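You operate a simulated robot arm through the tools that you are given. There is no shell and no other tool. Be economical: measure what you need, move in short steps, check, and stop when the job is done.

The job below is to be done with a simulated robot arm. You get a single attempt, and the scene is never put back.

TASK
Find the hub that drags and turn its adjuster to FREE.
Fine: zero key, a quarter turn of the crank or more, read; other adjuster stays; zero and crank again: displays within ten.

The check looks at the end state, three seconds after you hand in, the way a careful person would. Anything else that was tipped, shoved, dropped, spilled or broken makes it a failure.

THE ROBOT
A 6-joint arm with a fingered hand, on a carriage that runs on a rail from [-3, -1017] to [3, 1123] (x, y) and turns from -139 to 193 degrees about z. Base frame: it is fixed where the carriage stands at the start and does not move with it; the origin is on the floor, on the carriage's upright axis, x ahead of it, y to its left, z up. Lengths are in mm, angles in degrees, forces in N, time in s.
Its first joint turns from -166.0 to 166.0 degrees. Places, roughly: lock switch [700, 300, 800]; zero key of the axle panel [700, 300, 800]. Payload 4 kg.
Tool frame: the origin (TCP) lies between the finger pads and is the grasp point; the fingertips stand 26 mm ahead of it; z points along the fingers, y is the line along which they close. Largest opening 132 mm; the body of the gripper starts 73 mm behind the TCP. The gripper is a hand of 4 fingers: y runs from the thumb to the fingers, the wrist lies at [0, 0, -239] in the tool frame, and closing takes about 1.5 s.
Orientation is that of the tool frame in the base frame, as [roll, pitch, yaw] about the fixed x, y, z axes, in that order (R = Rz(yaw) Ry(pitch) Rx(roll)). With the fingers straight down and closing along the base's y, the tool's x points along the base's -x, its y along +y and its z along -z.

THE INTERFACE
- The arm moves only by the tool move_arm. Its argument "series" is one flat list of numbers, 7 for each row, row after row: the shift along the tool's x, y, z in mm, then the turn, a rotation vector about the tool's x, y, z in degrees, then the gripper command, from -1 (fully open) to 1 (shut), values between in proportion. In form: [tx, ty, tz, wx, wy, wz, gripper, tx, ty, tz, wx, wy, wz, gripper, ...]. A call has 1 to 10 rows; each row is the pose to reach, as a shift and turn from the pose commanded when the call began, along the tool's axes at that moment. A row lasts 0.2 s, in which the tool goes at most 50 mm and 8.6 degrees; a call with a longer step from one row to the next is refused whole, and so is a gripper value outside its range. A pose out of reach is approached as far as the arm can. The call stops where the force on the tool passes 40 N (or 10 N more than at its start, if that is more) or the arm is blocked; 0.2 s more then pass. Each finger travels about 45 mm/s and halts on what it meets, pressing with about 30 N; the grip force reading is that of the motor and also rises with nothing between the fingers. The clock runs only during rows and for 0.2 s after the last one: add rows that repeat a pose to give the fingers time. The reply holds the time, the measured pose of the TCP, the force on the tool along the base axes, the opening and the grip force, in the units named above and with some noise, with the torque about the TCP (base axes, N m) and any sound that the robot's microphone picked up.
- Cameras (640 x 400 px; columns grow to the right, rows downward): "scene" is now at [289.5, 206, 1422.3]; the picture's right is [0.18, -0.98, 0.00], its down [-0.54, -0.10, -0.84] and it looks along [0.82, 0.15, -0.55] (base axes); focal length 264 px, centre (320, 200). "wrist" rides on the gripper at [68, 2, -97] in the tool frame; the picture's right is [-0.03, 1.00, 0.00], its down [-0.82, -0.02, -0.58] and it looks along [-0.58, -0.01, 0.82] (tool axes); focal length 270 px, centre (320, 200). There is no depth. A picture from a camera that has moved, and an enlarged one, comes with that camera's place and axes in the base frame and with its lens.
- grab_frame(camera): a new picture of that camera. It takes no simulated time.
- slide_trunk(by): slides the trunk up (or, below 0, down) by that many mm; the arm and the scene camera ride with it, the base frame stays. It gives what a move gives, with no picture.
- steer(legs): drives the robot by 1 to 6 legs, each [ahead, left, turn to the left] in mm, mm and degrees, along the robot's own axes; the way and the turn of a leg run together, so that a leg with both is an arc; at most 1500 mm and 180 degrees a leg. The arm and the cameras ride along, it lands a little off, and it stops where it bumps. It keeps to its track: a leg is cut to what the track allows. It gives what a move gives.
- preshape(shape): the hand has 4 fingers and takes this shape, open, in about a second: jaw (thumb against the fingers, like two jaws); tri (thumb and two fingers); tip (a fingertip pinch); poke (one finger out to press); point (the index stretched); flat (the hand flat); cup (the hand cupped); fist (a fist). The gripper value then closes the fingers along that shape, each until it touches; the sizes above hold for jaw. It gives what a move gives, with no picture.
- pan_tilt(pan, tilt): turns the head with the scene camera to pan (to the left, within 143 degrees either way) and tilt (down, from -29 to 69), counted from straight ahead of the robot. It gives what a move gives.
- enlarge(camera, box): a new picture of the part [left, top, right, bottom] of that camera's present view, enlarged. It takes no simulated time.
- sign_off(): hands the job in; it is judged then, once.

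Work in short steps. Places have to be worked out from the pictures, the camera data and where the tool is seen: move nearer, look again, correct. Check each grasp and each placing, and mend what went wrong. You have 120 turns and 90 pictures in all, those below and enlarged ones among them. Open the gripper and draw the arm clear of the work before you hand the job in, unless the task says otherwise; then end with one line.

The tools are called after ">>>" as a command line: name --argument value ..., lists and objects as JSON in quotes. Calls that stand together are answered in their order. move_arm: Moves the arm, as the interface text tells. Its arguments: {"type":"object","properties":{"series":{"type":"array","items":{"type":"number"}}},"required":["series"]} The other tools are called the same way: slide_trunk (by) slides the trunk up or down; preshape (shape) gives the hand a shape; steer (legs) drives the base; pan_tilt (pan, tilt) turns the head that bears the scene camera; grab_frame (camera) takes a picture; enlarge (camera, box) takes an enlarged picture of a part of a camera's view; sign_off () hands the job in.

At the start:

```text
time: 0.0
tool_pos: [524.7, 337.2, 1228.2]
tool_rot: [-179.9, 0.0, 180.0]
wrist_force: [0.3, 0.7, -0.2]
wrist_torque: [0.0, 0.01, -0.02]
width: 131.9
finger_force: 0.0
shape: jaw
trunk travel left (down, up): [-425.0, 203.0]
robot x, y, heading: [-1.2, -2.9, 0.2]
head pan, tilt: [10.5, 33.1]
```

scene: 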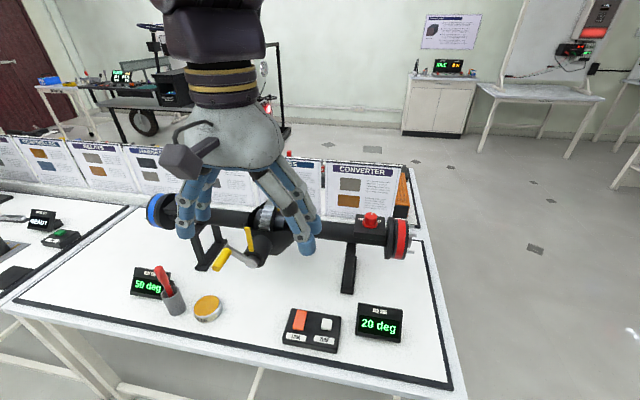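
wrist: 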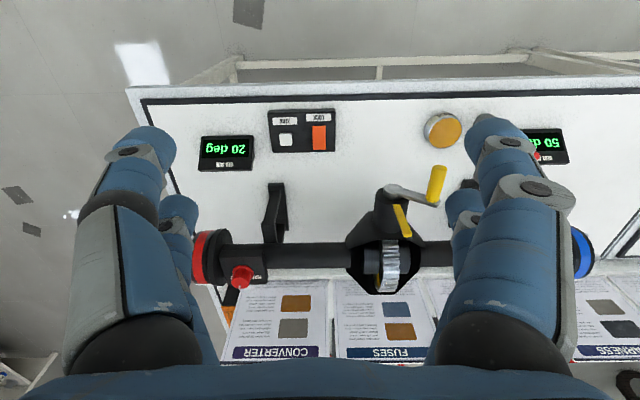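

The bench shows an axle with red and blue hubs, a crank, two displays (50 deg, 20 deg) and a lock/zero panel. I look closer at it.

>>> enlarge --camera "scene" --box '[120, 180, 440, 380]'

>>> enlarge --camera "wrist" --box '[180, 80, 460, 320]'

```text
2.00 times, centred on (280, 280) of scene
camera zoom: at [289.5, 206.0, 1422.3], right [0.18, -0.98, 0.0], down [-0.54, -0.1, -0.84], along [0.82, 0.15, -0.55], focal length 528 px, centre (400, 40)
```

zoom: 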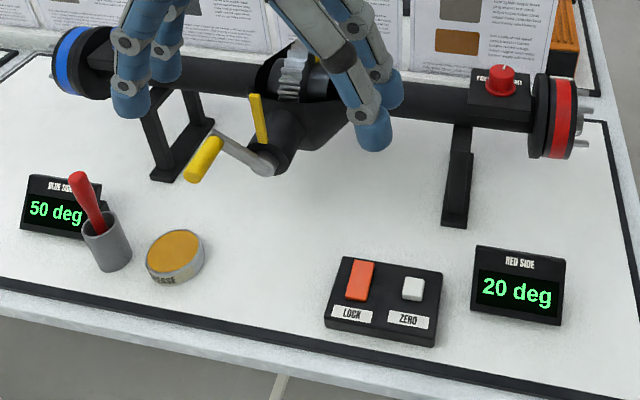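

```text
1.67 times, centred on (320, 200) of wrist
camera zoom: at [456.4, 340.2, 1324.6], right [0.03, 1.0, 0.0], down [0.82, -0.02, 0.58], along [0.58, -0.02, -0.82], focal length 450 px, centre (320, 200)
```

zoom: 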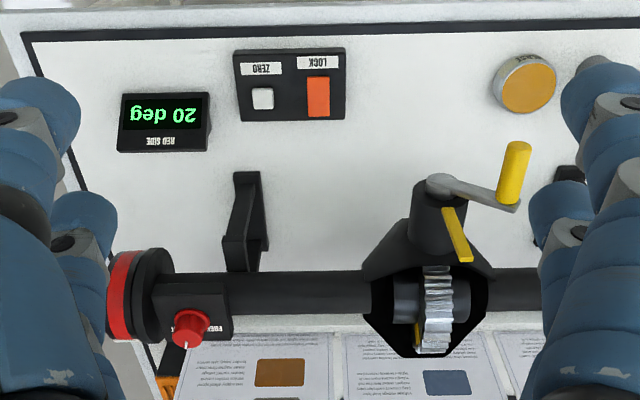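

The hand hides the blue side, so I move it to the right (−y) to look.

>>> move_arm --series '[0, -45, 0, 0, 0, 0, -1, 0, -90, 0, 0, 0, 0, -1, 0, -135, 0, 0, 0, 0, -1, 0, -180, 0, 0, 0, 0, -1, 0, -225, 0, 0, 0, 0, -1, 0, -270, 0, 0, 0, 0, -1, 0, -315, 0, 0, 0, 0, -1, 0, -360, 0, 0, 0, 0, -1, 0, -400, 0, 0, 0, 0, -1]'

>>> grab_frame --camera "scene"

>>> grab_frame --camera "wrist"

```text
time: 2.0
tool_pos: [524.7, -63.0, 1230.0]
tool_rot: [-180.0, 0.0, -179.9]
wrist_force: [-1.3, -1.0, 0.5]
wrist_torque: [-0.03, 0.0, 0.0]
width: 131.9
finger_force: 0.0
shape: jaw
trunk travel left (down, up): [-425.0, 203.0]
robot x, y, heading: [0.5, -1.1, 0.1]
head pan, tilt: [10.5, 33.1]
```

```text
85 pictures are left
camera scene: at [289.4, 206.1, 1422.3], right [0.18, -0.98, 0.0], down [-0.54, -0.1, -0.84], along [0.82, 0.15, -0.55], focal length 264 px, centre (320, 200)
```

scene: 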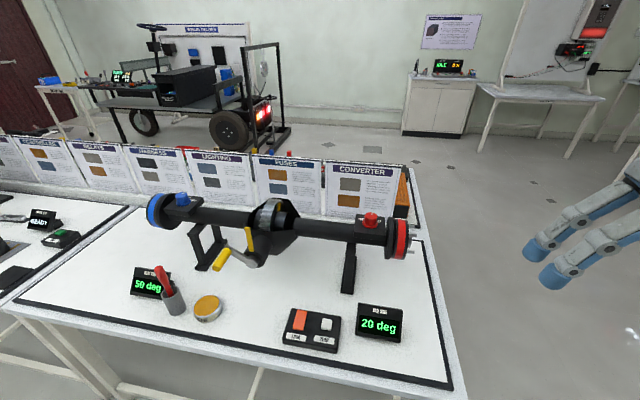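

```text
84 pictures are left
camera wrist: at [455.3, -60.3, 1325.1], right [0.03, 1.0, 0.0], down [0.82, -0.02, 0.58], along [0.58, -0.02, -0.82], focal length 270 px, centre (320, 200)
```

wrist: 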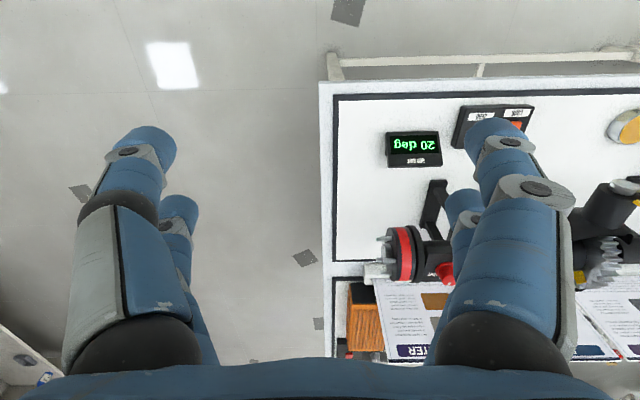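

Now I zoom on both knobs and the panel.

>>> enlarge --camera "scene" --box '[140, 180, 240, 242]'

>>> enlarge --camera "scene" --box '[330, 200, 430, 262]'

>>> enlarge --camera "scene" --box '[200, 190, 310, 280]'

>>> enlarge --camera "scene" --box '[270, 290, 410, 360]'

```text
6.40 times, centred on (190, 211) of scene
camera zoom: at [289.4, 206.1, 1422.3], right [0.18, -0.98, 0.0], down [-0.54, -0.1, -0.84], along [0.82, 0.15, -0.55], focal length 1690 px, centre (1152, 130)
```

zoom: 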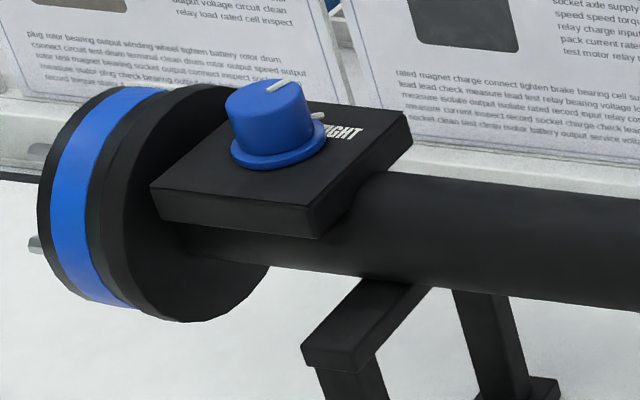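

```text
6.40 times, centred on (380, 231) of scene
camera zoom: at [289.4, 206.1, 1422.3], right [0.18, -0.98, 0.0], down [-0.54, -0.1, -0.84], along [0.82, 0.15, -0.55], focal length 1690 px, centre (-64, 2)
```

zoom: 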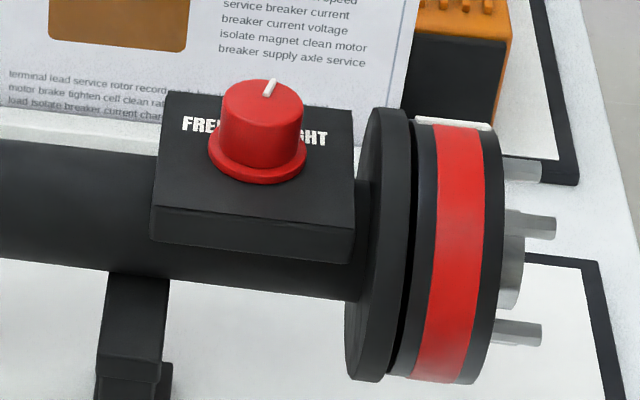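

```text
4.44 times, centred on (255, 235) of scene
camera zoom: at [289.4, 206.1, 1422.3], right [0.18, -0.98, 0.0], down [-0.54, -0.1, -0.84], along [0.82, 0.15, -0.55], focal length 1173 px, centre (609, 44)
```

zoom: 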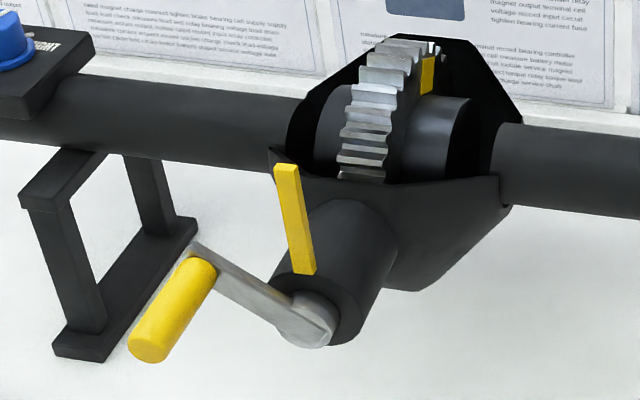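

```text
4.57 times, centred on (340, 325) of scene
camera zoom: at [289.4, 206.1, 1422.3], right [0.18, -0.98, 0.0], down [-0.54, -0.1, -0.84], along [0.82, 0.15, -0.55], focal length 1207 px, centre (229, -371)
```

zoom: 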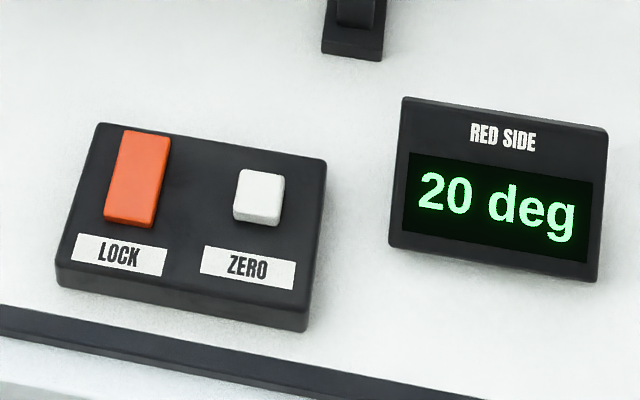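

Both adjusters have FREE/TIGHT labels; the crank hub is estimated at [747,467,890] and its handle tip at [674,525,937]. I first shape the hand to poke for pressing ZERO.

>>> preshape --shape "poke"

>>> grab_frame --camera "wrist"

>>> grab_frame --camera "scene"

```text
time: 2.9
tool_pos: [524.1, -62.3, 1228.1]
tool_rot: [-179.9, 0.0, -180.0]
wrist_force: [-0.4, -0.3, 0.5]
wrist_torque: [0.0, 0.03, 0.01]
width: 0.2
finger_force: 0.1
shape: poke
trunk travel left (down, up): [-425.0, 203.0]
robot x, y, heading: [1.0, -0.6, 0.1]
head pan, tilt: [10.5, 33.1]
```

```text
79 pictures are left
camera wrist: at [455.6, -59.6, 1325.1], right [0.03, 1.0, 0.0], down [0.82, -0.02, 0.58], along [0.58, -0.02, -0.82], focal length 270 px, centre (320, 200)
```

wrist: 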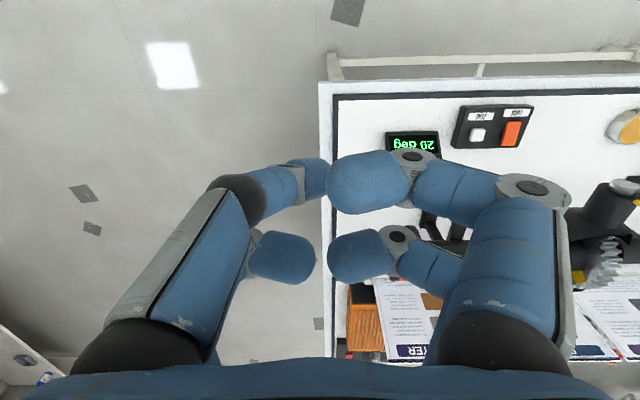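

```text
78 pictures are left
camera scene: at [289.6, 206.0, 1422.3], right [0.18, -0.98, 0.0], down [-0.54, -0.1, -0.84], along [0.82, 0.15, -0.55], focal length 264 px, centre (320, 200)
```

scene: 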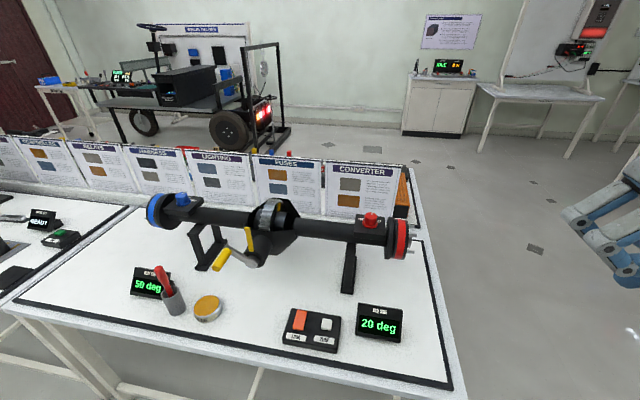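

The finger arrangement is unclear, so I bring the hand in view of the scene camera, above and short of the ZERO key.

>>> move_arm --series '[-40, 45, 0, 0, 0, 0, -1, -60, 90, 0, 0, 0, 0, -1, -80, 135, 0, 0, 0, 0, -1, -100, 180, 0, 0, 0, 0, -1, -120, 220, 40, 0, 0, 0, -1, -140, 260, 70, 0, 0, 0, -1, -150, 290, 105, 0, 0, 0, -1, -156, 322, 140, 0, 0, 0, -1, -156, 322, 180, 0, 0, 0, -1]'

>>> grab_frame --camera "scene"

>>> grab_frame --camera "wrist"

```text
refused: row 1 steps farther than a row can; nothing moved
```

```text
77 pictures are left
camera scene: at [289.6, 206.0, 1422.3], right [0.18, -0.98, 0.0], down [-0.54, -0.1, -0.84], along [0.82, 0.15, -0.55], focal length 264 px, centre (320, 200)
```

scene: 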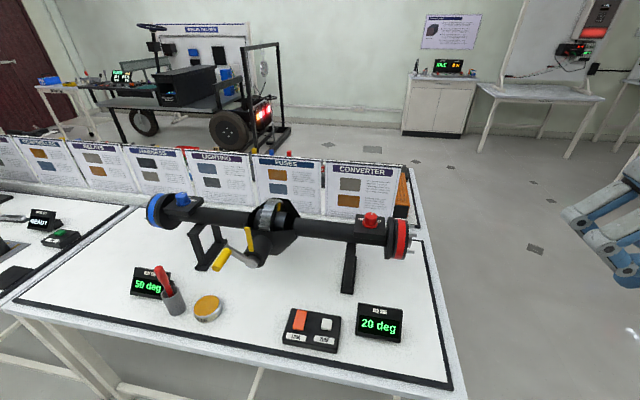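

```text
76 pictures are left
camera wrist: at [455.6, -59.6, 1325.1], right [0.03, 1.0, 0.0], down [0.82, -0.02, 0.58], along [0.58, -0.02, -0.82], focal length 270 px, centre (320, 200)
```

wrist: 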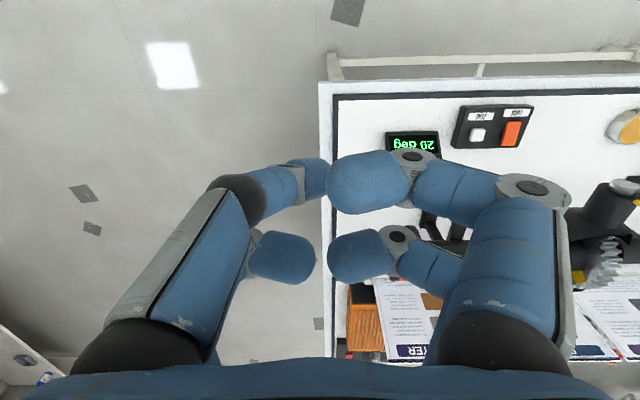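

The step was too long; same move with smaller steps.

>>> move_arm --series '[-11, 40, 0, 0, 0, 0, -1, -22, 80, 0, 0, 0, 0, -1, -33, 120, 0, 0, 0, 0, -1, -44, 160, 10, 0, 0, 0, -1, -56, 200, 30, 0, 0, 0, -1, -66, 235, 55, 0, 0, 0, -1, -77, 265, 85, 0, 0, 0, -1, -88, 290, 120, 0, 0, 0, -1, -99, 310, 155, 0, 0, 0, -1, -110, 322, 195, 0, 0, 0, -1]'

>>> grab_frame --camera "scene"

>>> grab_frame --camera "wrist"

```text
time: 5.1
tool_pos: [635.0, 258.5, 1033.2]
tool_rot: [180.0, 0.0, -180.0]
wrist_force: [-0.2, -0.4, 0.8]
wrist_torque: [-0.01, 0.01, 0.03]
width: 0.0
finger_force: 0.0
shape: poke
trunk travel left (down, up): [-425.0, 203.0]
robot x, y, heading: [-5.2, 1.1, -0.1]
head pan, tilt: [10.5, 33.1]
```

```text
75 pictures are left
camera scene: at [289.0, 205.7, 1422.4], right [0.18, -0.98, 0.0], down [-0.54, -0.1, -0.84], along [0.82, 0.15, -0.55], focal length 264 px, centre (320, 200)
```

scene: 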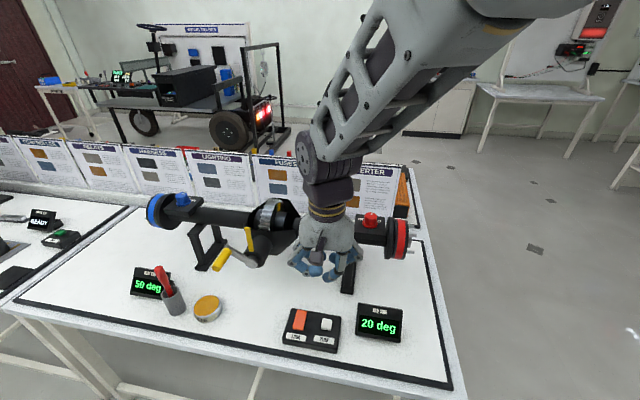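

```text
74 pictures are left
camera wrist: at [566.3, 261.4, 1129.7], right [0.03, 1.0, 0.0], down [0.82, -0.02, 0.58], along [0.58, -0.02, -0.82], focal length 270 px, centre (320, 200)
```

wrist: 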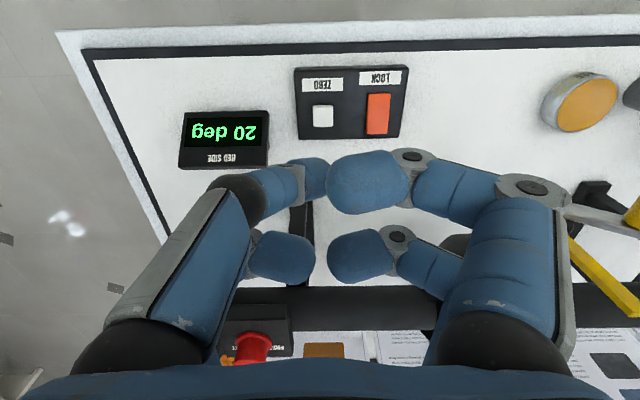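

ZERO key triangulates to about [684, 260, 767]. I zoom on the hand to see which finger sticks out.

>>> enlarge --camera "scene" --box '[270, 200, 380, 290]'

```text
4.44 times, centred on (325, 245) of scene
camera zoom: at [289.0, 205.7, 1422.4], right [0.18, -0.98, 0.0], down [-0.54, -0.1, -0.84], along [0.82, 0.15, -0.55], focal length 1173 px, centre (298, 0)
```

zoom: 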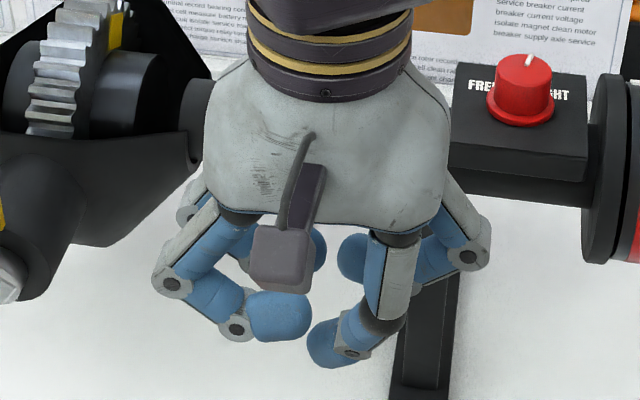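

The right-front finger sticks out with its tip about at TCP+26. I go above the key, TCP to about [684, 262, 850], and check.

>>> move_arm --series '[-16, 1, 40, 0, 0, 0, -1, -32, 2, 80, 0, 0, 0, -1, -49, 3, 120, 0, 0, 0, -1, -49, 3, 160, 0, 0, 0, -1, -49, 3, 183, 0, 0, 0, -1]'

>>> grab_frame --camera "wrist"

>>> enlarge --camera "scene" --box '[270, 260, 400, 360]'

```text
time: 6.3
tool_pos: [684.0, 261.8, 848.4]
tool_rot: [179.9, 0.0, -179.9]
wrist_force: [0.4, 0.6, -0.2]
wrist_torque: [0.02, 0.02, -0.01]
width: 0.0
finger_force: 0.0
shape: poke
trunk travel left (down, up): [-425.0, 203.0]
robot x, y, heading: [5.4, 0.6, -0.0]
head pan, tilt: [10.5, 33.1]
```

```text
72 pictures are left
camera wrist: at [614.9, 264.9, 946.1], right [0.03, 1.0, 0.0], down [0.82, -0.02, 0.58], along [0.58, -0.02, -0.82], focal length 270 px, centre (320, 200)
```

wrist: 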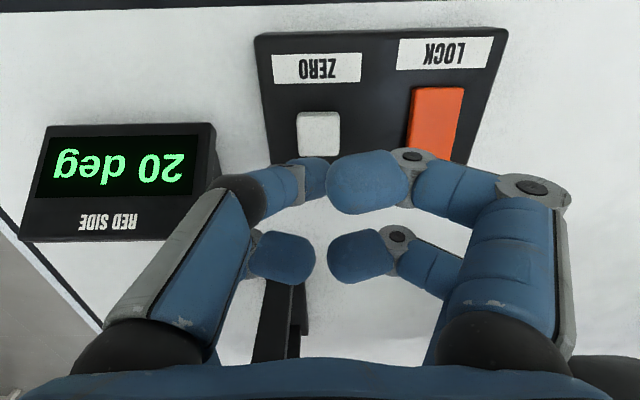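

```text
4.00 times, centred on (335, 310) of scene
camera zoom: at [289.3, 205.9, 1422.4], right [0.18, -0.98, 0.0], down [-0.54, -0.1, -0.84], along [0.82, 0.15, -0.55], focal length 1056 px, centre (260, -240)
```

zoom: 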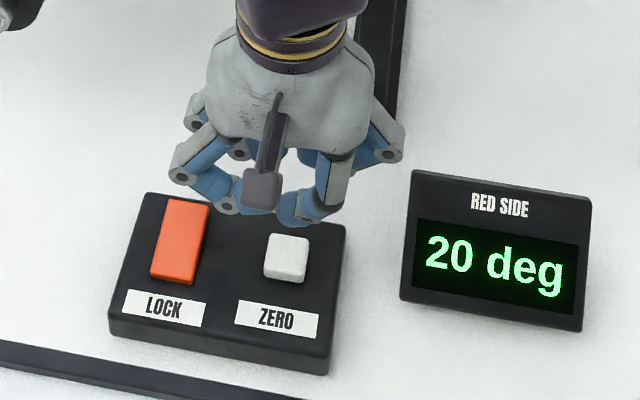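

The finger tip sits about 7 mm to −y of the TCP axis. I shift by +7 and descend in small steps.

>>> move_arm --series '[1, 7, 10, 0, 0, 0, -1, 1, 7, 25, 0, 0, 0, -1, 1, 7, 32, 0, 0, 0, -1, 1, 7, 36, 0, 0, 0, -1, 1, 7, 40, 0, 0, 0, -1, 1, 7, 43, 0, 0, 0, -1]'

>>> enlarge --camera "scene" --box '[270, 260, 400, 360]'

```text
time: 7.7
tool_pos: [682.2, 268.4, 808.4]
tool_rot: [179.9, 0.1, 180.0]
wrist_force: [-6.6, -9.9, 36.6]
wrist_torque: [-0.26, 0.22, 0.04]
width: 0.0
finger_force: 0.1
shape: poke
trunk travel left (down, up): [-425.0, 203.0]
robot x, y, heading: [-3.1, -1.5, -0.1]
head pan, tilt: [10.5, 33.1]
heard: click
```

```text
4.00 times, centred on (335, 310) of scene
camera zoom: at [288.2, 204.9, 1422.9], right [0.18, -0.98, 0.0], down [-0.54, -0.1, -0.84], along [0.82, 0.15, -0.55], focal length 1056 px, centre (260, -240)
```

zoom: 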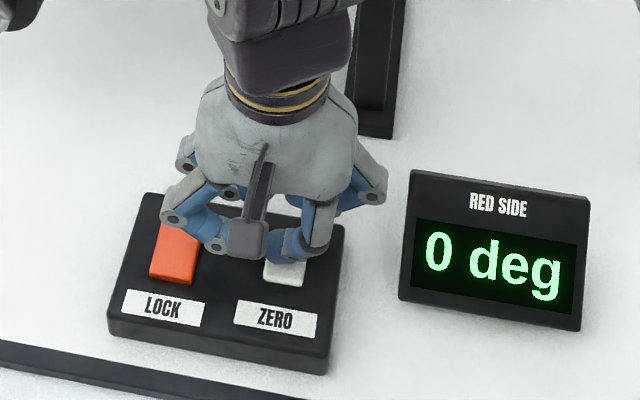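

The red display now shows 0. I lift clear, then drive left 250 mm along the rail toward the crank.

>>> move_arm --series '[0, 0, -40, 0, 0, 0, -1, 0, 0, -85, 0, 0, 0, -1, 0, 0, -130, 0, 0, 0, -1, 0, 0, -175, 0, 0, 0, -1, 0, 0, -220, 0, 0, 0, -1, 0, 0, -265, 0, 0, 0, -1]'

>>> steer --legs '[[0, 250, 0]]'

>>> preshape --shape "jaw"

>>> grab_frame --camera "scene"

>>> grab_frame --camera "wrist"

```text
time: 9.1
tool_pos: [683.3, 269.4, 1071.5]
tool_rot: [-179.9, 0.0, 180.0]
wrist_force: [0.4, -0.7, 0.4]
wrist_torque: [-0.01, -0.01, -0.02]
width: 0.1
finger_force: 0.1
shape: poke
trunk travel left (down, up): [-425.0, 203.0]
robot x, y, heading: [1.9, -0.8, -0.1]
head pan, tilt: [10.5, 33.1]
```

```text
time: 10.9
tool_pos: [684.4, 517.9, 1072.5]
tool_rot: [-179.9, 0.1, 179.9]
wrist_force: [-0.7, -0.1, -0.1]
wrist_torque: [-0.01, 0.01, -0.04]
width: 0.0
finger_force: 0.0
shape: poke
trunk travel left (down, up): [-425.0, 203.0]
robot x, y, heading: [0.5, 249.3, -0.1]
head pan, tilt: [10.5, 33.1]
```

```text
time: 11.8
tool_pos: [684.7, 519.3, 1072.0]
tool_rot: [-179.9, 0.0, 179.9]
wrist_force: [0.3, -0.4, 0.1]
wrist_torque: [-0.02, 0.0, -0.03]
width: 131.9
finger_force: 0.0
shape: jaw
trunk travel left (down, up): [-425.0, 203.0]
robot x, y, heading: [3.0, 250.3, -0.1]
head pan, tilt: [10.5, 33.1]
```

```text
69 pictures are left
camera scene: at [290.6, 455.7, 1422.3], right [0.18, -0.98, 0.0], down [-0.54, -0.1, -0.84], along [0.82, 0.15, -0.55], focal length 264 px, centre (320, 200)
```

scene: 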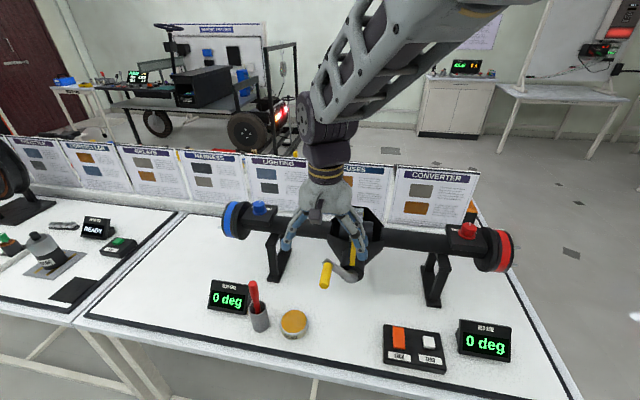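

```text
68 pictures are left
camera wrist: at [615.6, 521.6, 1168.4], right [0.03, 1.0, 0.0], down [0.82, -0.02, 0.58], along [0.58, -0.02, -0.82], focal length 270 px, centre (320, 200)
```

wrist: 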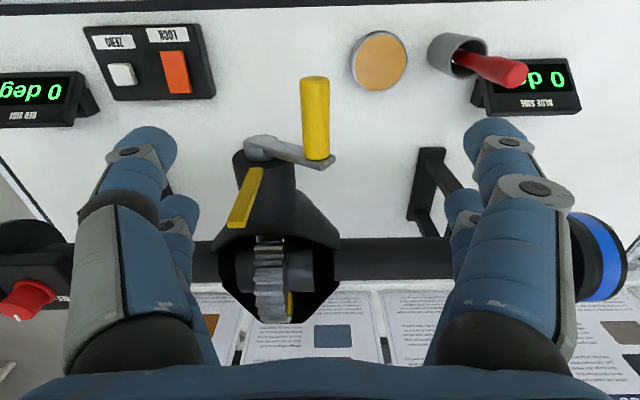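

Both displays read 0. I zoom to locate the crank handle precisely.

>>> enlarge --camera "scene" --box '[270, 200, 400, 300]'

>>> enlarge --camera "wrist" --box '[220, 60, 360, 170]'

```text
4.00 times, centred on (335, 250) of scene
camera zoom: at [290.6, 455.7, 1422.3], right [0.18, -0.98, 0.0], down [-0.54, -0.1, -0.84], along [0.82, 0.15, -0.55], focal length 1056 px, centre (260, 0)
```

zoom: 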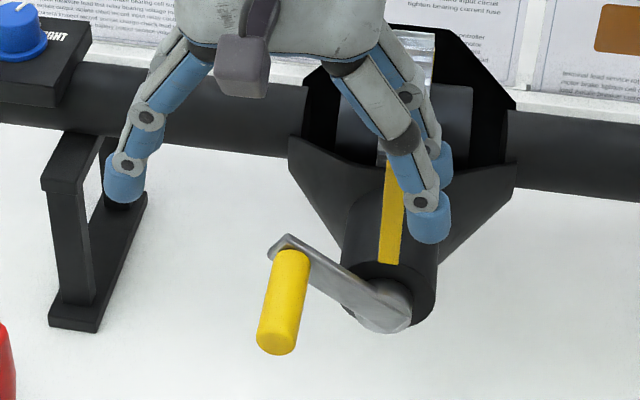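

```text
3.64 times, centred on (290, 115) of wrist
camera zoom: at [615.6, 521.6, 1168.4], right [0.03, 1.0, 0.0], down [0.82, -0.02, 0.58], along [0.58, -0.02, -0.82], focal length 983 px, centre (429, 509)
```

zoom: 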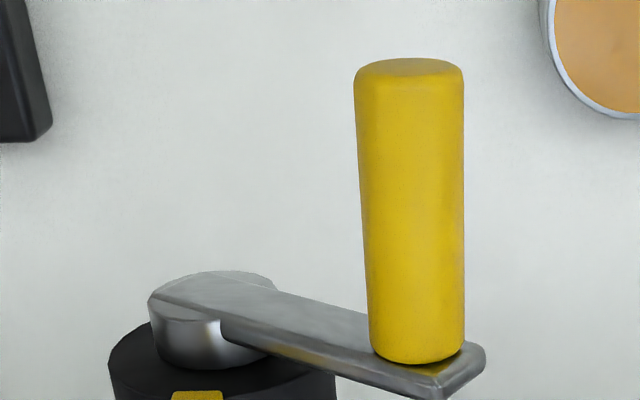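

The handle lies along x from 657 to 718 at y≈516, z≈956 (Ø22), with the hub near [722, 459, 918]. I narrow the jaw to about 60 mm and descend around the handle.

>>> move_arm --series '[10, -3, 0, 0, 0, 0, 0.1, 10, -3, 0, 0, 0, 0, 0.1, 10, -3, 0, 0, 0, 0, 0.1, 10, -3, 20, 0, 0, 0, 0.1, 10, -3, 50, 0, 0, 0, 0.1, 10, -3, 70, 0, 0, 0, 0.1]'

>>> enlarge --camera "scene" --box '[270, 200, 400, 300]'

>>> grab_frame --camera "wrist"

```text
time: 13.2
tool_pos: [674.1, 514.8, 1001.9]
tool_rot: [180.0, 0.0, 179.9]
wrist_force: [-1.0, -0.1, 0.0]
wrist_torque: [0.02, -0.01, -0.01]
width: 60.1
finger_force: 0.1
shape: jaw
trunk travel left (down, up): [-425.0, 203.0]
robot x, y, heading: [-0.8, 250.2, -0.2]
head pan, tilt: [10.5, 33.1]
```

```text
4.00 times, centred on (335, 250) of scene
camera zoom: at [290.4, 455.7, 1422.3], right [0.18, -0.98, 0.0], down [-0.54, -0.1, -0.84], along [0.82, 0.15, -0.55], focal length 1056 px, centre (260, 0)
```

zoom: 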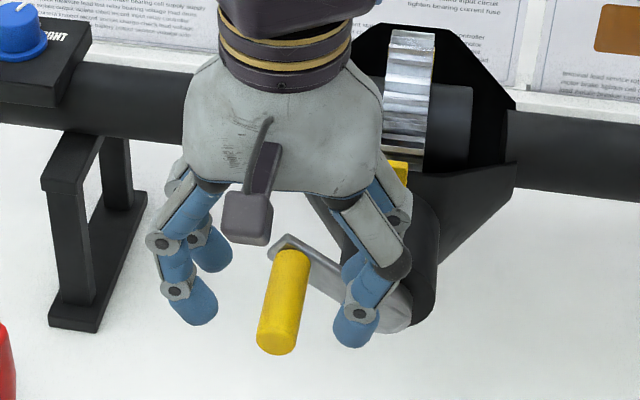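

```text
64 pictures are left
camera wrist: at [605.7, 518.3, 1098.7], right [0.03, 1.0, 0.0], down [0.82, -0.02, 0.58], along [0.58, -0.02, -0.82], focal length 270 px, centre (320, 200)
```

wrist: 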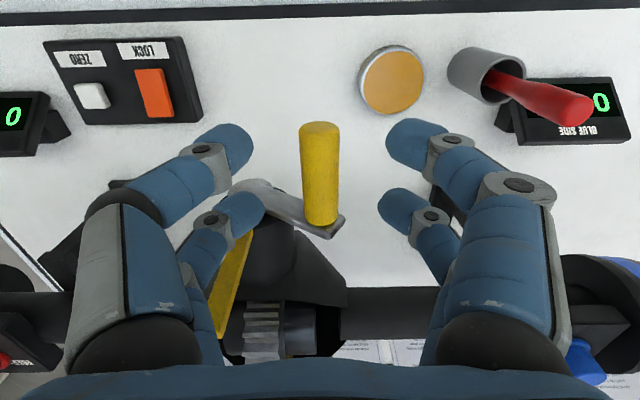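

The handle is centred between the fingers. I descend 42 mm, 6 mm nearer the robot to clear the crank arm, then close to a loose cage.

>>> move_arm --series '[6, 1, 15, 0, 0, 0, 0.1, 6, 1, 30, 0, 0, 0, 0.1, 6, 1, 42, 0, 0, 0, 0.1, 6, 1, 42, 0, 0, 0, 0.5, 6, 1, 42, 0, 0, 0, 0.5, 6, 1, 42, 0, 0, 0, 0.5]'

>>> enlarge --camera "scene" --box '[270, 200, 400, 300]'

>>> grab_frame --camera "wrist"

```text
time: 14.6
tool_pos: [668.5, 516.9, 959.4]
tool_rot: [-179.9, 0.0, 179.9]
wrist_force: [-0.2, 0.7, 0.0]
wrist_torque: [0.0, -0.06, 0.01]
width: 33.5
finger_force: 0.1
shape: jaw
trunk travel left (down, up): [-425.0, 203.0]
robot x, y, heading: [-1.0, 249.2, -0.2]
head pan, tilt: [10.5, 33.1]
```

```text
4.00 times, centred on (335, 250) of scene
camera zoom: at [290.6, 455.7, 1422.3], right [0.18, -0.98, 0.0], down [-0.54, -0.1, -0.84], along [0.82, 0.15, -0.55], focal length 1056 px, centre (260, 0)
```

zoom: 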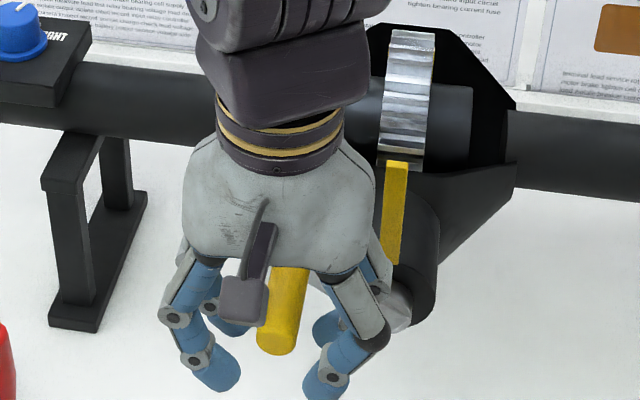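

```text
62 pictures are left
camera wrist: at [599.6, 518.9, 1056.1], right [0.03, 1.0, 0.0], down [0.82, -0.02, 0.58], along [0.58, -0.02, -0.82], focal length 270 px, centre (320, 200)
```

wrist: 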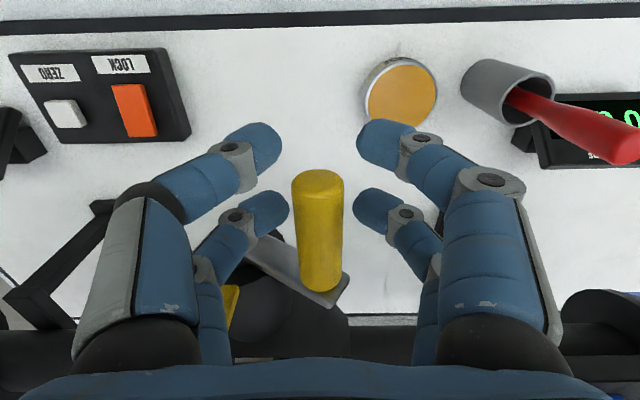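

The handle is caged. I push it along an arc over the top toward −y, half first, then check.

>>> move_arm --series '[-5, -1, 0, 0, 0, 0, 0.5, -5, -9, -10, 0, 0, 0, 0.5, -5, -14, -14, 0, 0, 0, 0.5, -5, -19, -18, 0, 0, 0, 0.5, -5, -25, -21, 0, 0, 0, 0.5, -5, -31, -24, 0, 0, 0, 0.5, -5, -37, -26, 0, 0, 0, 0.5, -5, -43, -28, 0, 0, 0, 0.5]'

>>> grab_frame --camera "scene"

>>> grab_frame --camera "wrist"

```text
time: 16.4
tool_pos: [672.1, 473.1, 988.5]
tool_rot: [-179.9, 0.0, 179.9]
wrist_force: [-0.8, 3.5, 0.0]
wrist_torque: [0.02, 0.01, 0.04]
width: 34.7
finger_force: 0.1
shape: jaw
trunk travel left (down, up): [-425.0, 203.0]
robot x, y, heading: [2.1, 250.6, -0.2]
head pan, tilt: [10.5, 33.1]
```

```text
61 pictures are left
camera scene: at [290.6, 455.9, 1422.2], right [0.18, -0.98, 0.0], down [-0.54, -0.1, -0.84], along [0.82, 0.15, -0.55], focal length 264 px, centre (320, 200)
```

scene: 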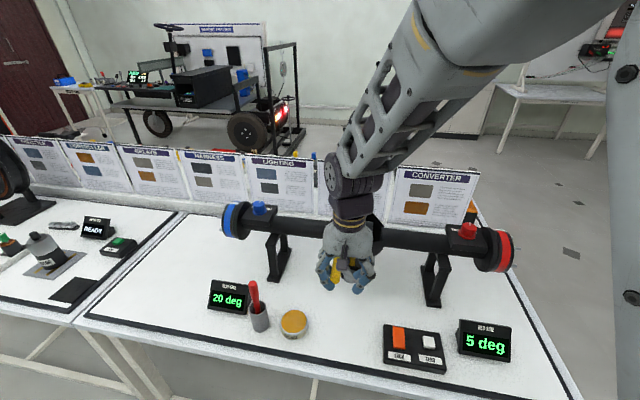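

```text
60 pictures are left
camera wrist: at [604.2, 476.2, 1084.3], right [0.03, 1.0, 0.0], down [0.82, -0.02, 0.58], along [0.58, -0.02, -0.82], focal length 270 px, centre (320, 200)
```

wrist: 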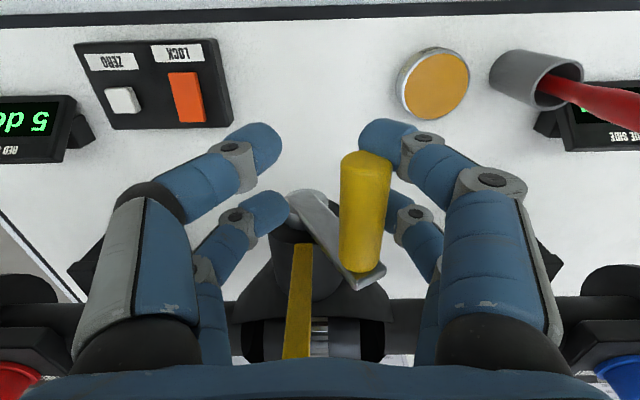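

It turns: blue 20°, red 5°. I continue the arc past a quarter turn.

>>> move_arm --series '[0, -8, -2, 0, 0, 0, 0.5, 0, -16, -4, 0, 0, 0, 0.5, 0, -24, -3, 0, 0, 0, 0.5, 0, -32, -2, 0, 0, 0, 0.5, 0, -40, 1, 0, 0, 0, 0.5, 0, -48, 5, 0, 0, 0, 0.5, 0, -56, 9, 0, 0, 0, 0.5, 0, -63, 15, 0, 0, 0, 0.5, 0, -70, 22, 0, 0, 0, 0.5, 0, -75, 28, 0, 0, 0, 0.5]'

>>> grab_frame --camera "scene"

>>> grab_frame --camera "wrist"

```text
time: 18.6
tool_pos: [672.7, 399.0, 959.2]
tool_rot: [-179.9, 0.1, 179.9]
wrist_force: [0.3, 2.8, 0.5]
wrist_torque: [-0.02, 0.01, -0.01]
width: 33.9
finger_force: 0.1
shape: jaw
trunk travel left (down, up): [-425.0, 203.0]
robot x, y, heading: [-1.5, 250.8, -0.3]
head pan, tilt: [10.5, 33.1]
```

```text
59 pictures are left
camera scene: at [290.5, 455.8, 1422.3], right [0.18, -0.98, 0.0], down [-0.54, -0.1, -0.84], along [0.82, 0.15, -0.55], focal length 264 px, centre (320, 200)
```

scene: 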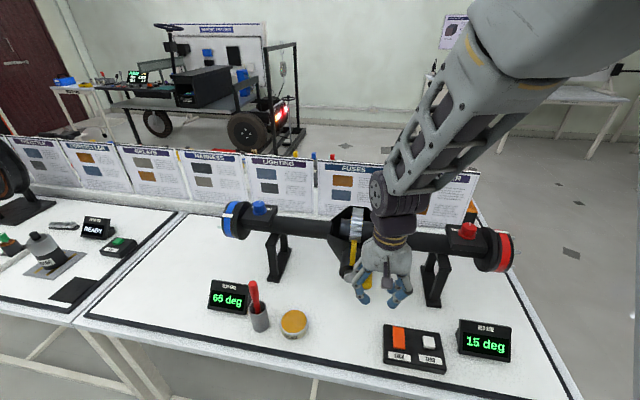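

```text
58 pictures are left
camera wrist: at [604.3, 401.3, 1056.4], right [0.03, 1.0, 0.0], down [0.82, -0.02, 0.58], along [0.58, -0.02, -0.82], focal length 270 px, centre (320, 200)
```

wrist: 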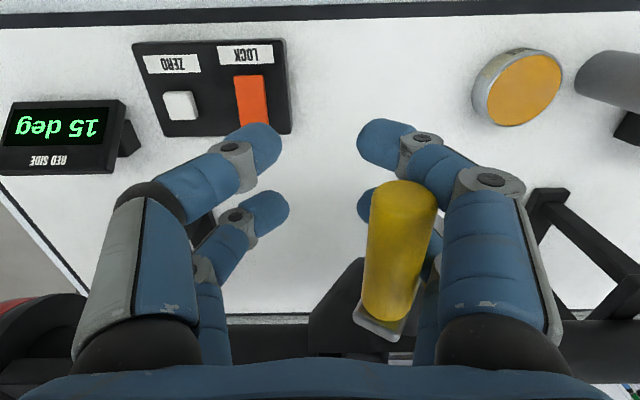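

Blue ~65°, red 15°: red drags. I push a little further to be surely past a quarter turn, then read.

>>> move_arm --series '[0, -4, 6, 0, 0, 0, 0.5, 0, -8, 13, 0, 0, 0, 0.5, 0, -12, 20, 0, 0, 0, 0.5, 0, -15, 28, 0, 0, 0, 0.5, 0, -17, 36, 0, 0, 0, 0.5]'

>>> grab_frame --camera "scene"

>>> grab_frame --camera "wrist"

```text
time: 19.8
tool_pos: [672.8, 381.4, 925.3]
tool_rot: [-179.9, 0.0, 179.8]
wrist_force: [0.5, 0.9, 0.2]
wrist_torque: [0.0, -0.04, 0.01]
width: 33.8
finger_force: 0.1
shape: jaw
trunk travel left (down, up): [-425.0, 203.0]
robot x, y, heading: [3.1, 250.6, -0.4]
head pan, tilt: [10.5, 33.1]
```

```text
57 pictures are left
camera scene: at [290.5, 455.8, 1422.3], right [0.18, -0.98, 0.0], down [-0.54, -0.1, -0.84], along [0.82, 0.15, -0.55], focal length 264 px, centre (320, 200)
```

scene: 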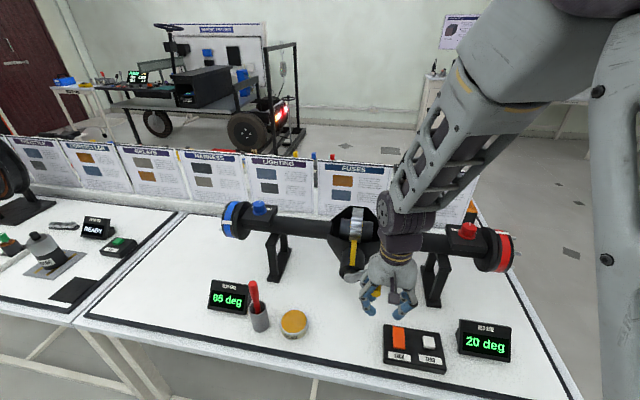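

```text
56 pictures are left
camera wrist: at [604.3, 384.9, 1020.5], right [0.03, 1.0, 0.0], down [0.82, -0.02, 0.58], along [0.58, -0.02, -0.82], focal length 270 px, centre (320, 200)
```

wrist: 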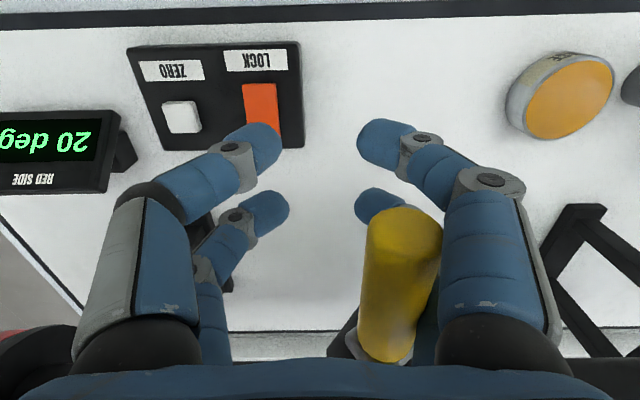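

Sum 105° ≈ crank angle, red turned ~20° versus blue ~85°, so red drags. I open a bit and lift off the handle.

>>> move_arm --series '[0, 6, 0, 0, 0, 0, 0.1, 0, 6, 0, 0, 0, 0, 0.1, 0, 6, -30, 0, 0, 0, 0.1, 0, 6, -75, 0, 0, 0, 0.1, 0, 6, -120, 0, 0, 0, 0.1, 0, 6, -165, 0, 0, 0, 0.1, 0, 6, -210, 0, 0, 0, 0.1]'

>>> enlarge --camera "scene" --box '[200, 230, 520, 380]'

>>> steer --legs '[[0, -200, 0]]'

```text
time: 21.4
tool_pos: [672.0, 388.7, 1133.9]
tool_rot: [-179.9, -0.1, 179.9]
wrist_force: [-0.8, -0.3, -0.7]
wrist_torque: [-0.01, 0.02, -0.01]
width: 58.9
finger_force: 0.1
shape: jaw
trunk travel left (down, up): [-425.0, 203.0]
robot x, y, heading: [3.8, 244.7, -0.1]
head pan, tilt: [10.5, 33.1]
```

```text
2.00 times, centred on (360, 305) of scene
camera zoom: at [290.9, 455.8, 1422.2], right [0.18, -0.98, 0.0], down [-0.54, -0.1, -0.84], along [0.82, 0.15, -0.55], focal length 528 px, centre (240, -10)
```

zoom: 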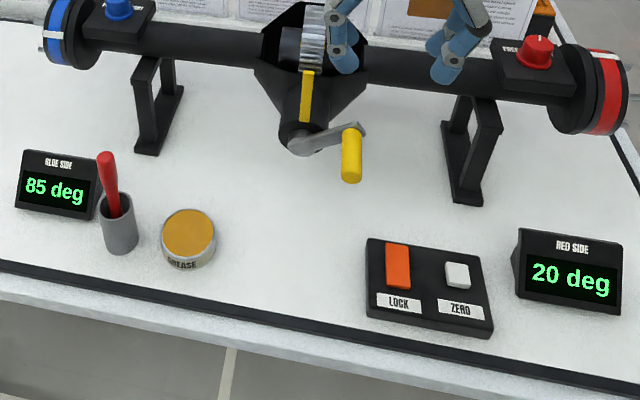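

```text
time: 23.0
tool_pos: [671.2, 187.7, 1135.7]
tool_rot: [-179.9, -0.1, 179.9]
wrist_force: [-0.5, 0.4, -0.2]
wrist_torque: [-0.02, 0.0, 0.01]
width: 58.8
finger_force: 0.1
shape: jaw
trunk travel left (down, up): [-425.0, 203.0]
robot x, y, heading: [-0.3, 49.0, -0.2]
head pan, tilt: [10.5, 33.1]
```

Reading: blue 85, red 20 – red drags. I move forward to look down on the red knob.

>>> move_arm --series '[-40, -5, 0, 0, 0, 0, 0.1, -80, -10, 0, 0, 0, 0, 0.1, -120, -15, 0, 0, 0, 0, 0.1, -160, -20, 0, 0, 0, 0, 0.1, -200, -22, 0, 0, 0, 0, 0.1]'

>>> grab_frame --camera "wrist"

>>> grab_frame --camera "scene"

```text
time: 24.2
tool_pos: [870.1, 165.1, 1136.6]
tool_rot: [-179.9, -0.1, 179.8]
wrist_force: [-0.8, -0.5, 0.8]
wrist_torque: [0.0, -0.07, -0.03]
width: 58.8
finger_force: 0.0
shape: jaw
trunk travel left (down, up): [-425.0, 203.0]
robot x, y, heading: [3.3, 49.4, -0.0]
head pan, tilt: [10.5, 33.1]
```

```text
54 pictures are left
camera wrist: at [802.5, 168.3, 1232.2], right [0.03, 1.0, 0.0], down [0.82, -0.02, 0.58], along [0.58, -0.02, -0.82], focal length 270 px, centre (320, 200)
```

wrist: 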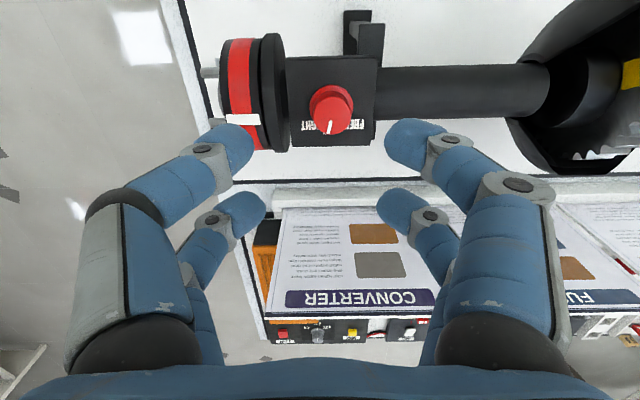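

```text
53 pictures are left
camera scene: at [289.7, 255.5, 1422.4], right [0.18, -0.98, 0.0], down [-0.54, -0.1, -0.84], along [0.82, 0.15, -0.55], focal length 264 px, centre (320, 200)
```

scene: 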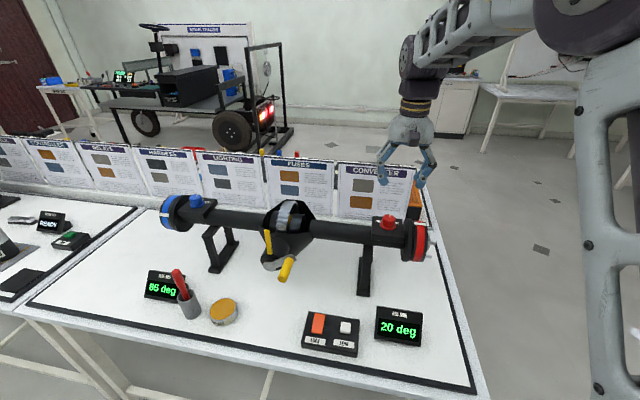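

>>> enlarge --camera "wrist" --box '[280, 50, 380, 150]'

>>> enlarge --camera "scene" --box '[360, 200, 440, 260]'

```text
4.00 times, centred on (330, 100) of wrist
camera zoom: at [802.5, 168.3, 1232.2], right [0.03, 1.0, 0.0], down [0.82, -0.02, 0.58], along [0.58, -0.02, -0.82], focal length 1081 px, centre (280, 600)
```

zoom: 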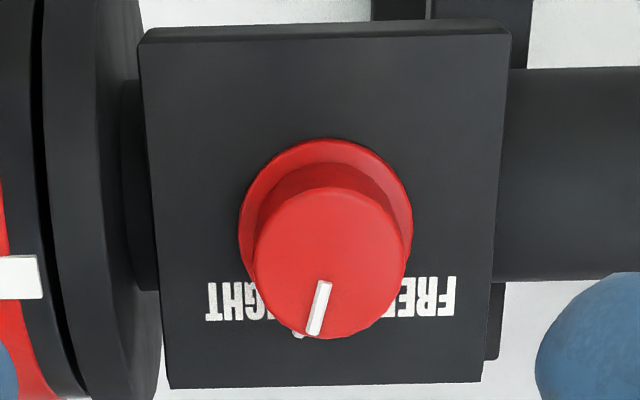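

```text
6.67 times, centred on (400, 230) of scene
camera zoom: at [289.7, 255.5, 1422.4], right [0.18, -0.98, 0.0], down [-0.54, -0.1, -0.84], along [0.82, 0.15, -0.55], focal length 1760 px, centre (-213, 0)
```

zoom: 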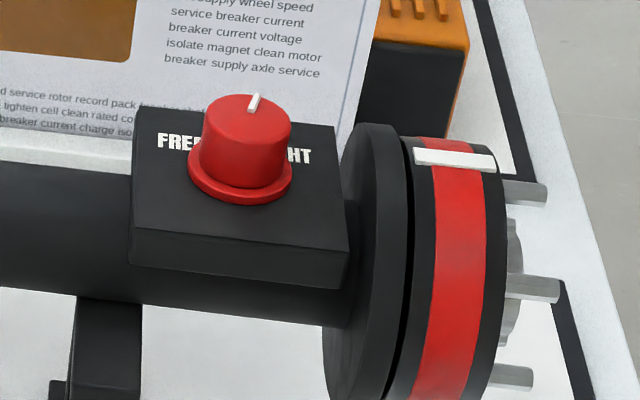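

The red pointer sits ~13° toward TIGHT; FREE is ~50° toward +y. The knob top triangulates to [879, 176, 995]; I go above it and verify alignment.

>>> move_arm --series '[-4, 5, 40, 0, 0, 0, 0.1, -9, 11, 80, 0, 0, 0, 0.1, -9, 11, 97, 0, 0, 0, 0.1]'

>>> grab_frame --camera "wrist"

>>> enlarge --camera "scene" --box '[350, 180, 440, 260]'

```text
time: 25.0
tool_pos: [879.7, 176.9, 1039.2]
tool_rot: [-179.9, 0.1, 179.8]
wrist_force: [0.9, 0.5, -0.7]
wrist_torque: [0.0, 0.04, -0.01]
width: 58.8
finger_force: 0.1
shape: jaw
trunk travel left (down, up): [-425.0, 203.0]
robot x, y, heading: [1.4, 50.3, 0.1]
head pan, tilt: [10.5, 33.1]
```

```text
50 pictures are left
camera wrist: at [812.1, 179.4, 1135.3], right [0.03, 1.0, 0.0], down [0.82, -0.02, 0.58], along [0.58, -0.02, -0.82], focal length 270 px, centre (320, 200)
```

wrist: 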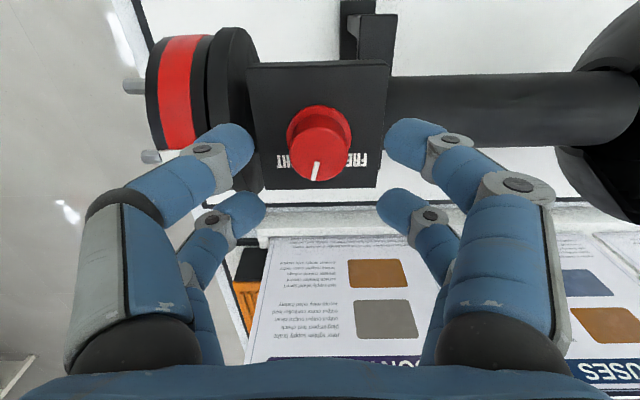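

```text
5.00 times, centred on (395, 220) of scene
camera zoom: at [290.1, 255.5, 1422.3], right [0.18, -0.98, 0.0], down [-0.54, -0.1, -0.84], along [0.82, 0.15, -0.55], focal length 1320 px, centre (-55, 100)
```

zoom: 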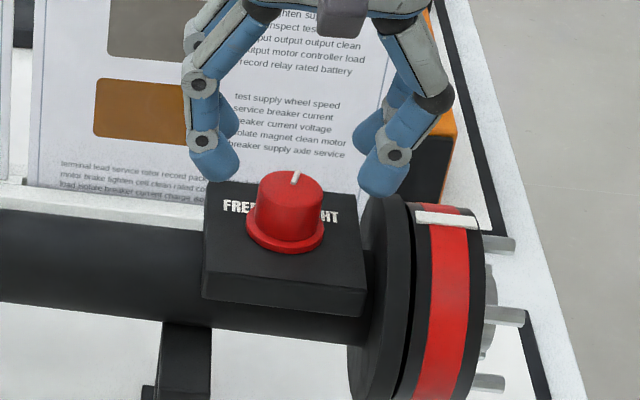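

Alignment is good. I descend 37 mm and close on the knob.

>>> move_arm --series '[0, 0, 15, 0, 0, 0, 0.1, 0, 0, 28, 0, 0, 0, 0.1, 0, 0, 37, 0, 0, 0, 0.1, 0, 0, 37, 0, 0, 0, 0.4, 0, 0, 37, 0, 0, 0, 1, 0, 0, 37, 0, 0, 0, 1, 0, 0, 37, 0, 0, 0, 1]'

>>> grab_frame --camera "wrist"

>>> enlarge --camera "scene" --box '[350, 180, 440, 260]'

```text
time: 26.6
tool_pos: [880.6, 176.0, 1001.8]
tool_rot: [-180.0, -0.1, 179.9]
wrist_force: [1.8, 2.0, -7.1]
wrist_torque: [0.14, -0.11, -0.03]
width: 6.5
finger_force: 29.9
shape: jaw
trunk travel left (down, up): [-425.0, 203.0]
robot x, y, heading: [-2.6, 49.6, -0.2]
head pan, tilt: [10.5, 33.1]
```

```text
48 pictures are left
camera wrist: at [812.0, 179.3, 1097.0], right [0.03, 1.0, 0.0], down [0.82, -0.02, 0.58], along [0.58, -0.02, -0.82], focal length 270 px, centre (320, 200)
```

wrist: 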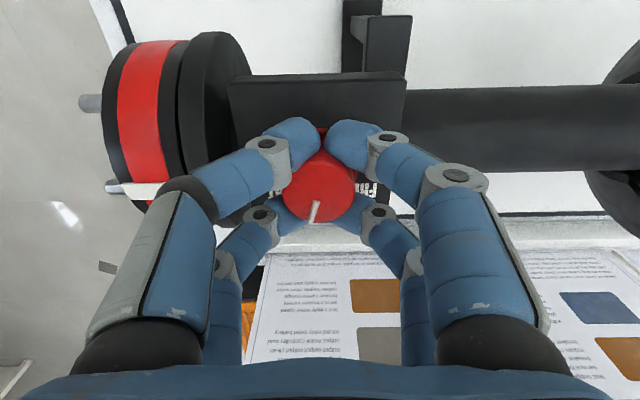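

```text
5.00 times, centred on (395, 220) of scene
camera zoom: at [290.6, 255.7, 1422.1], right [0.18, -0.98, 0.0], down [-0.54, -0.1, -0.84], along [0.82, 0.15, -0.55], focal length 1320 px, centre (-55, 100)
```

zoom: 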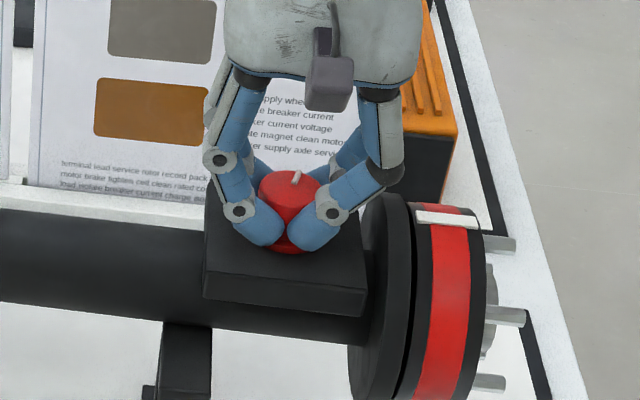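

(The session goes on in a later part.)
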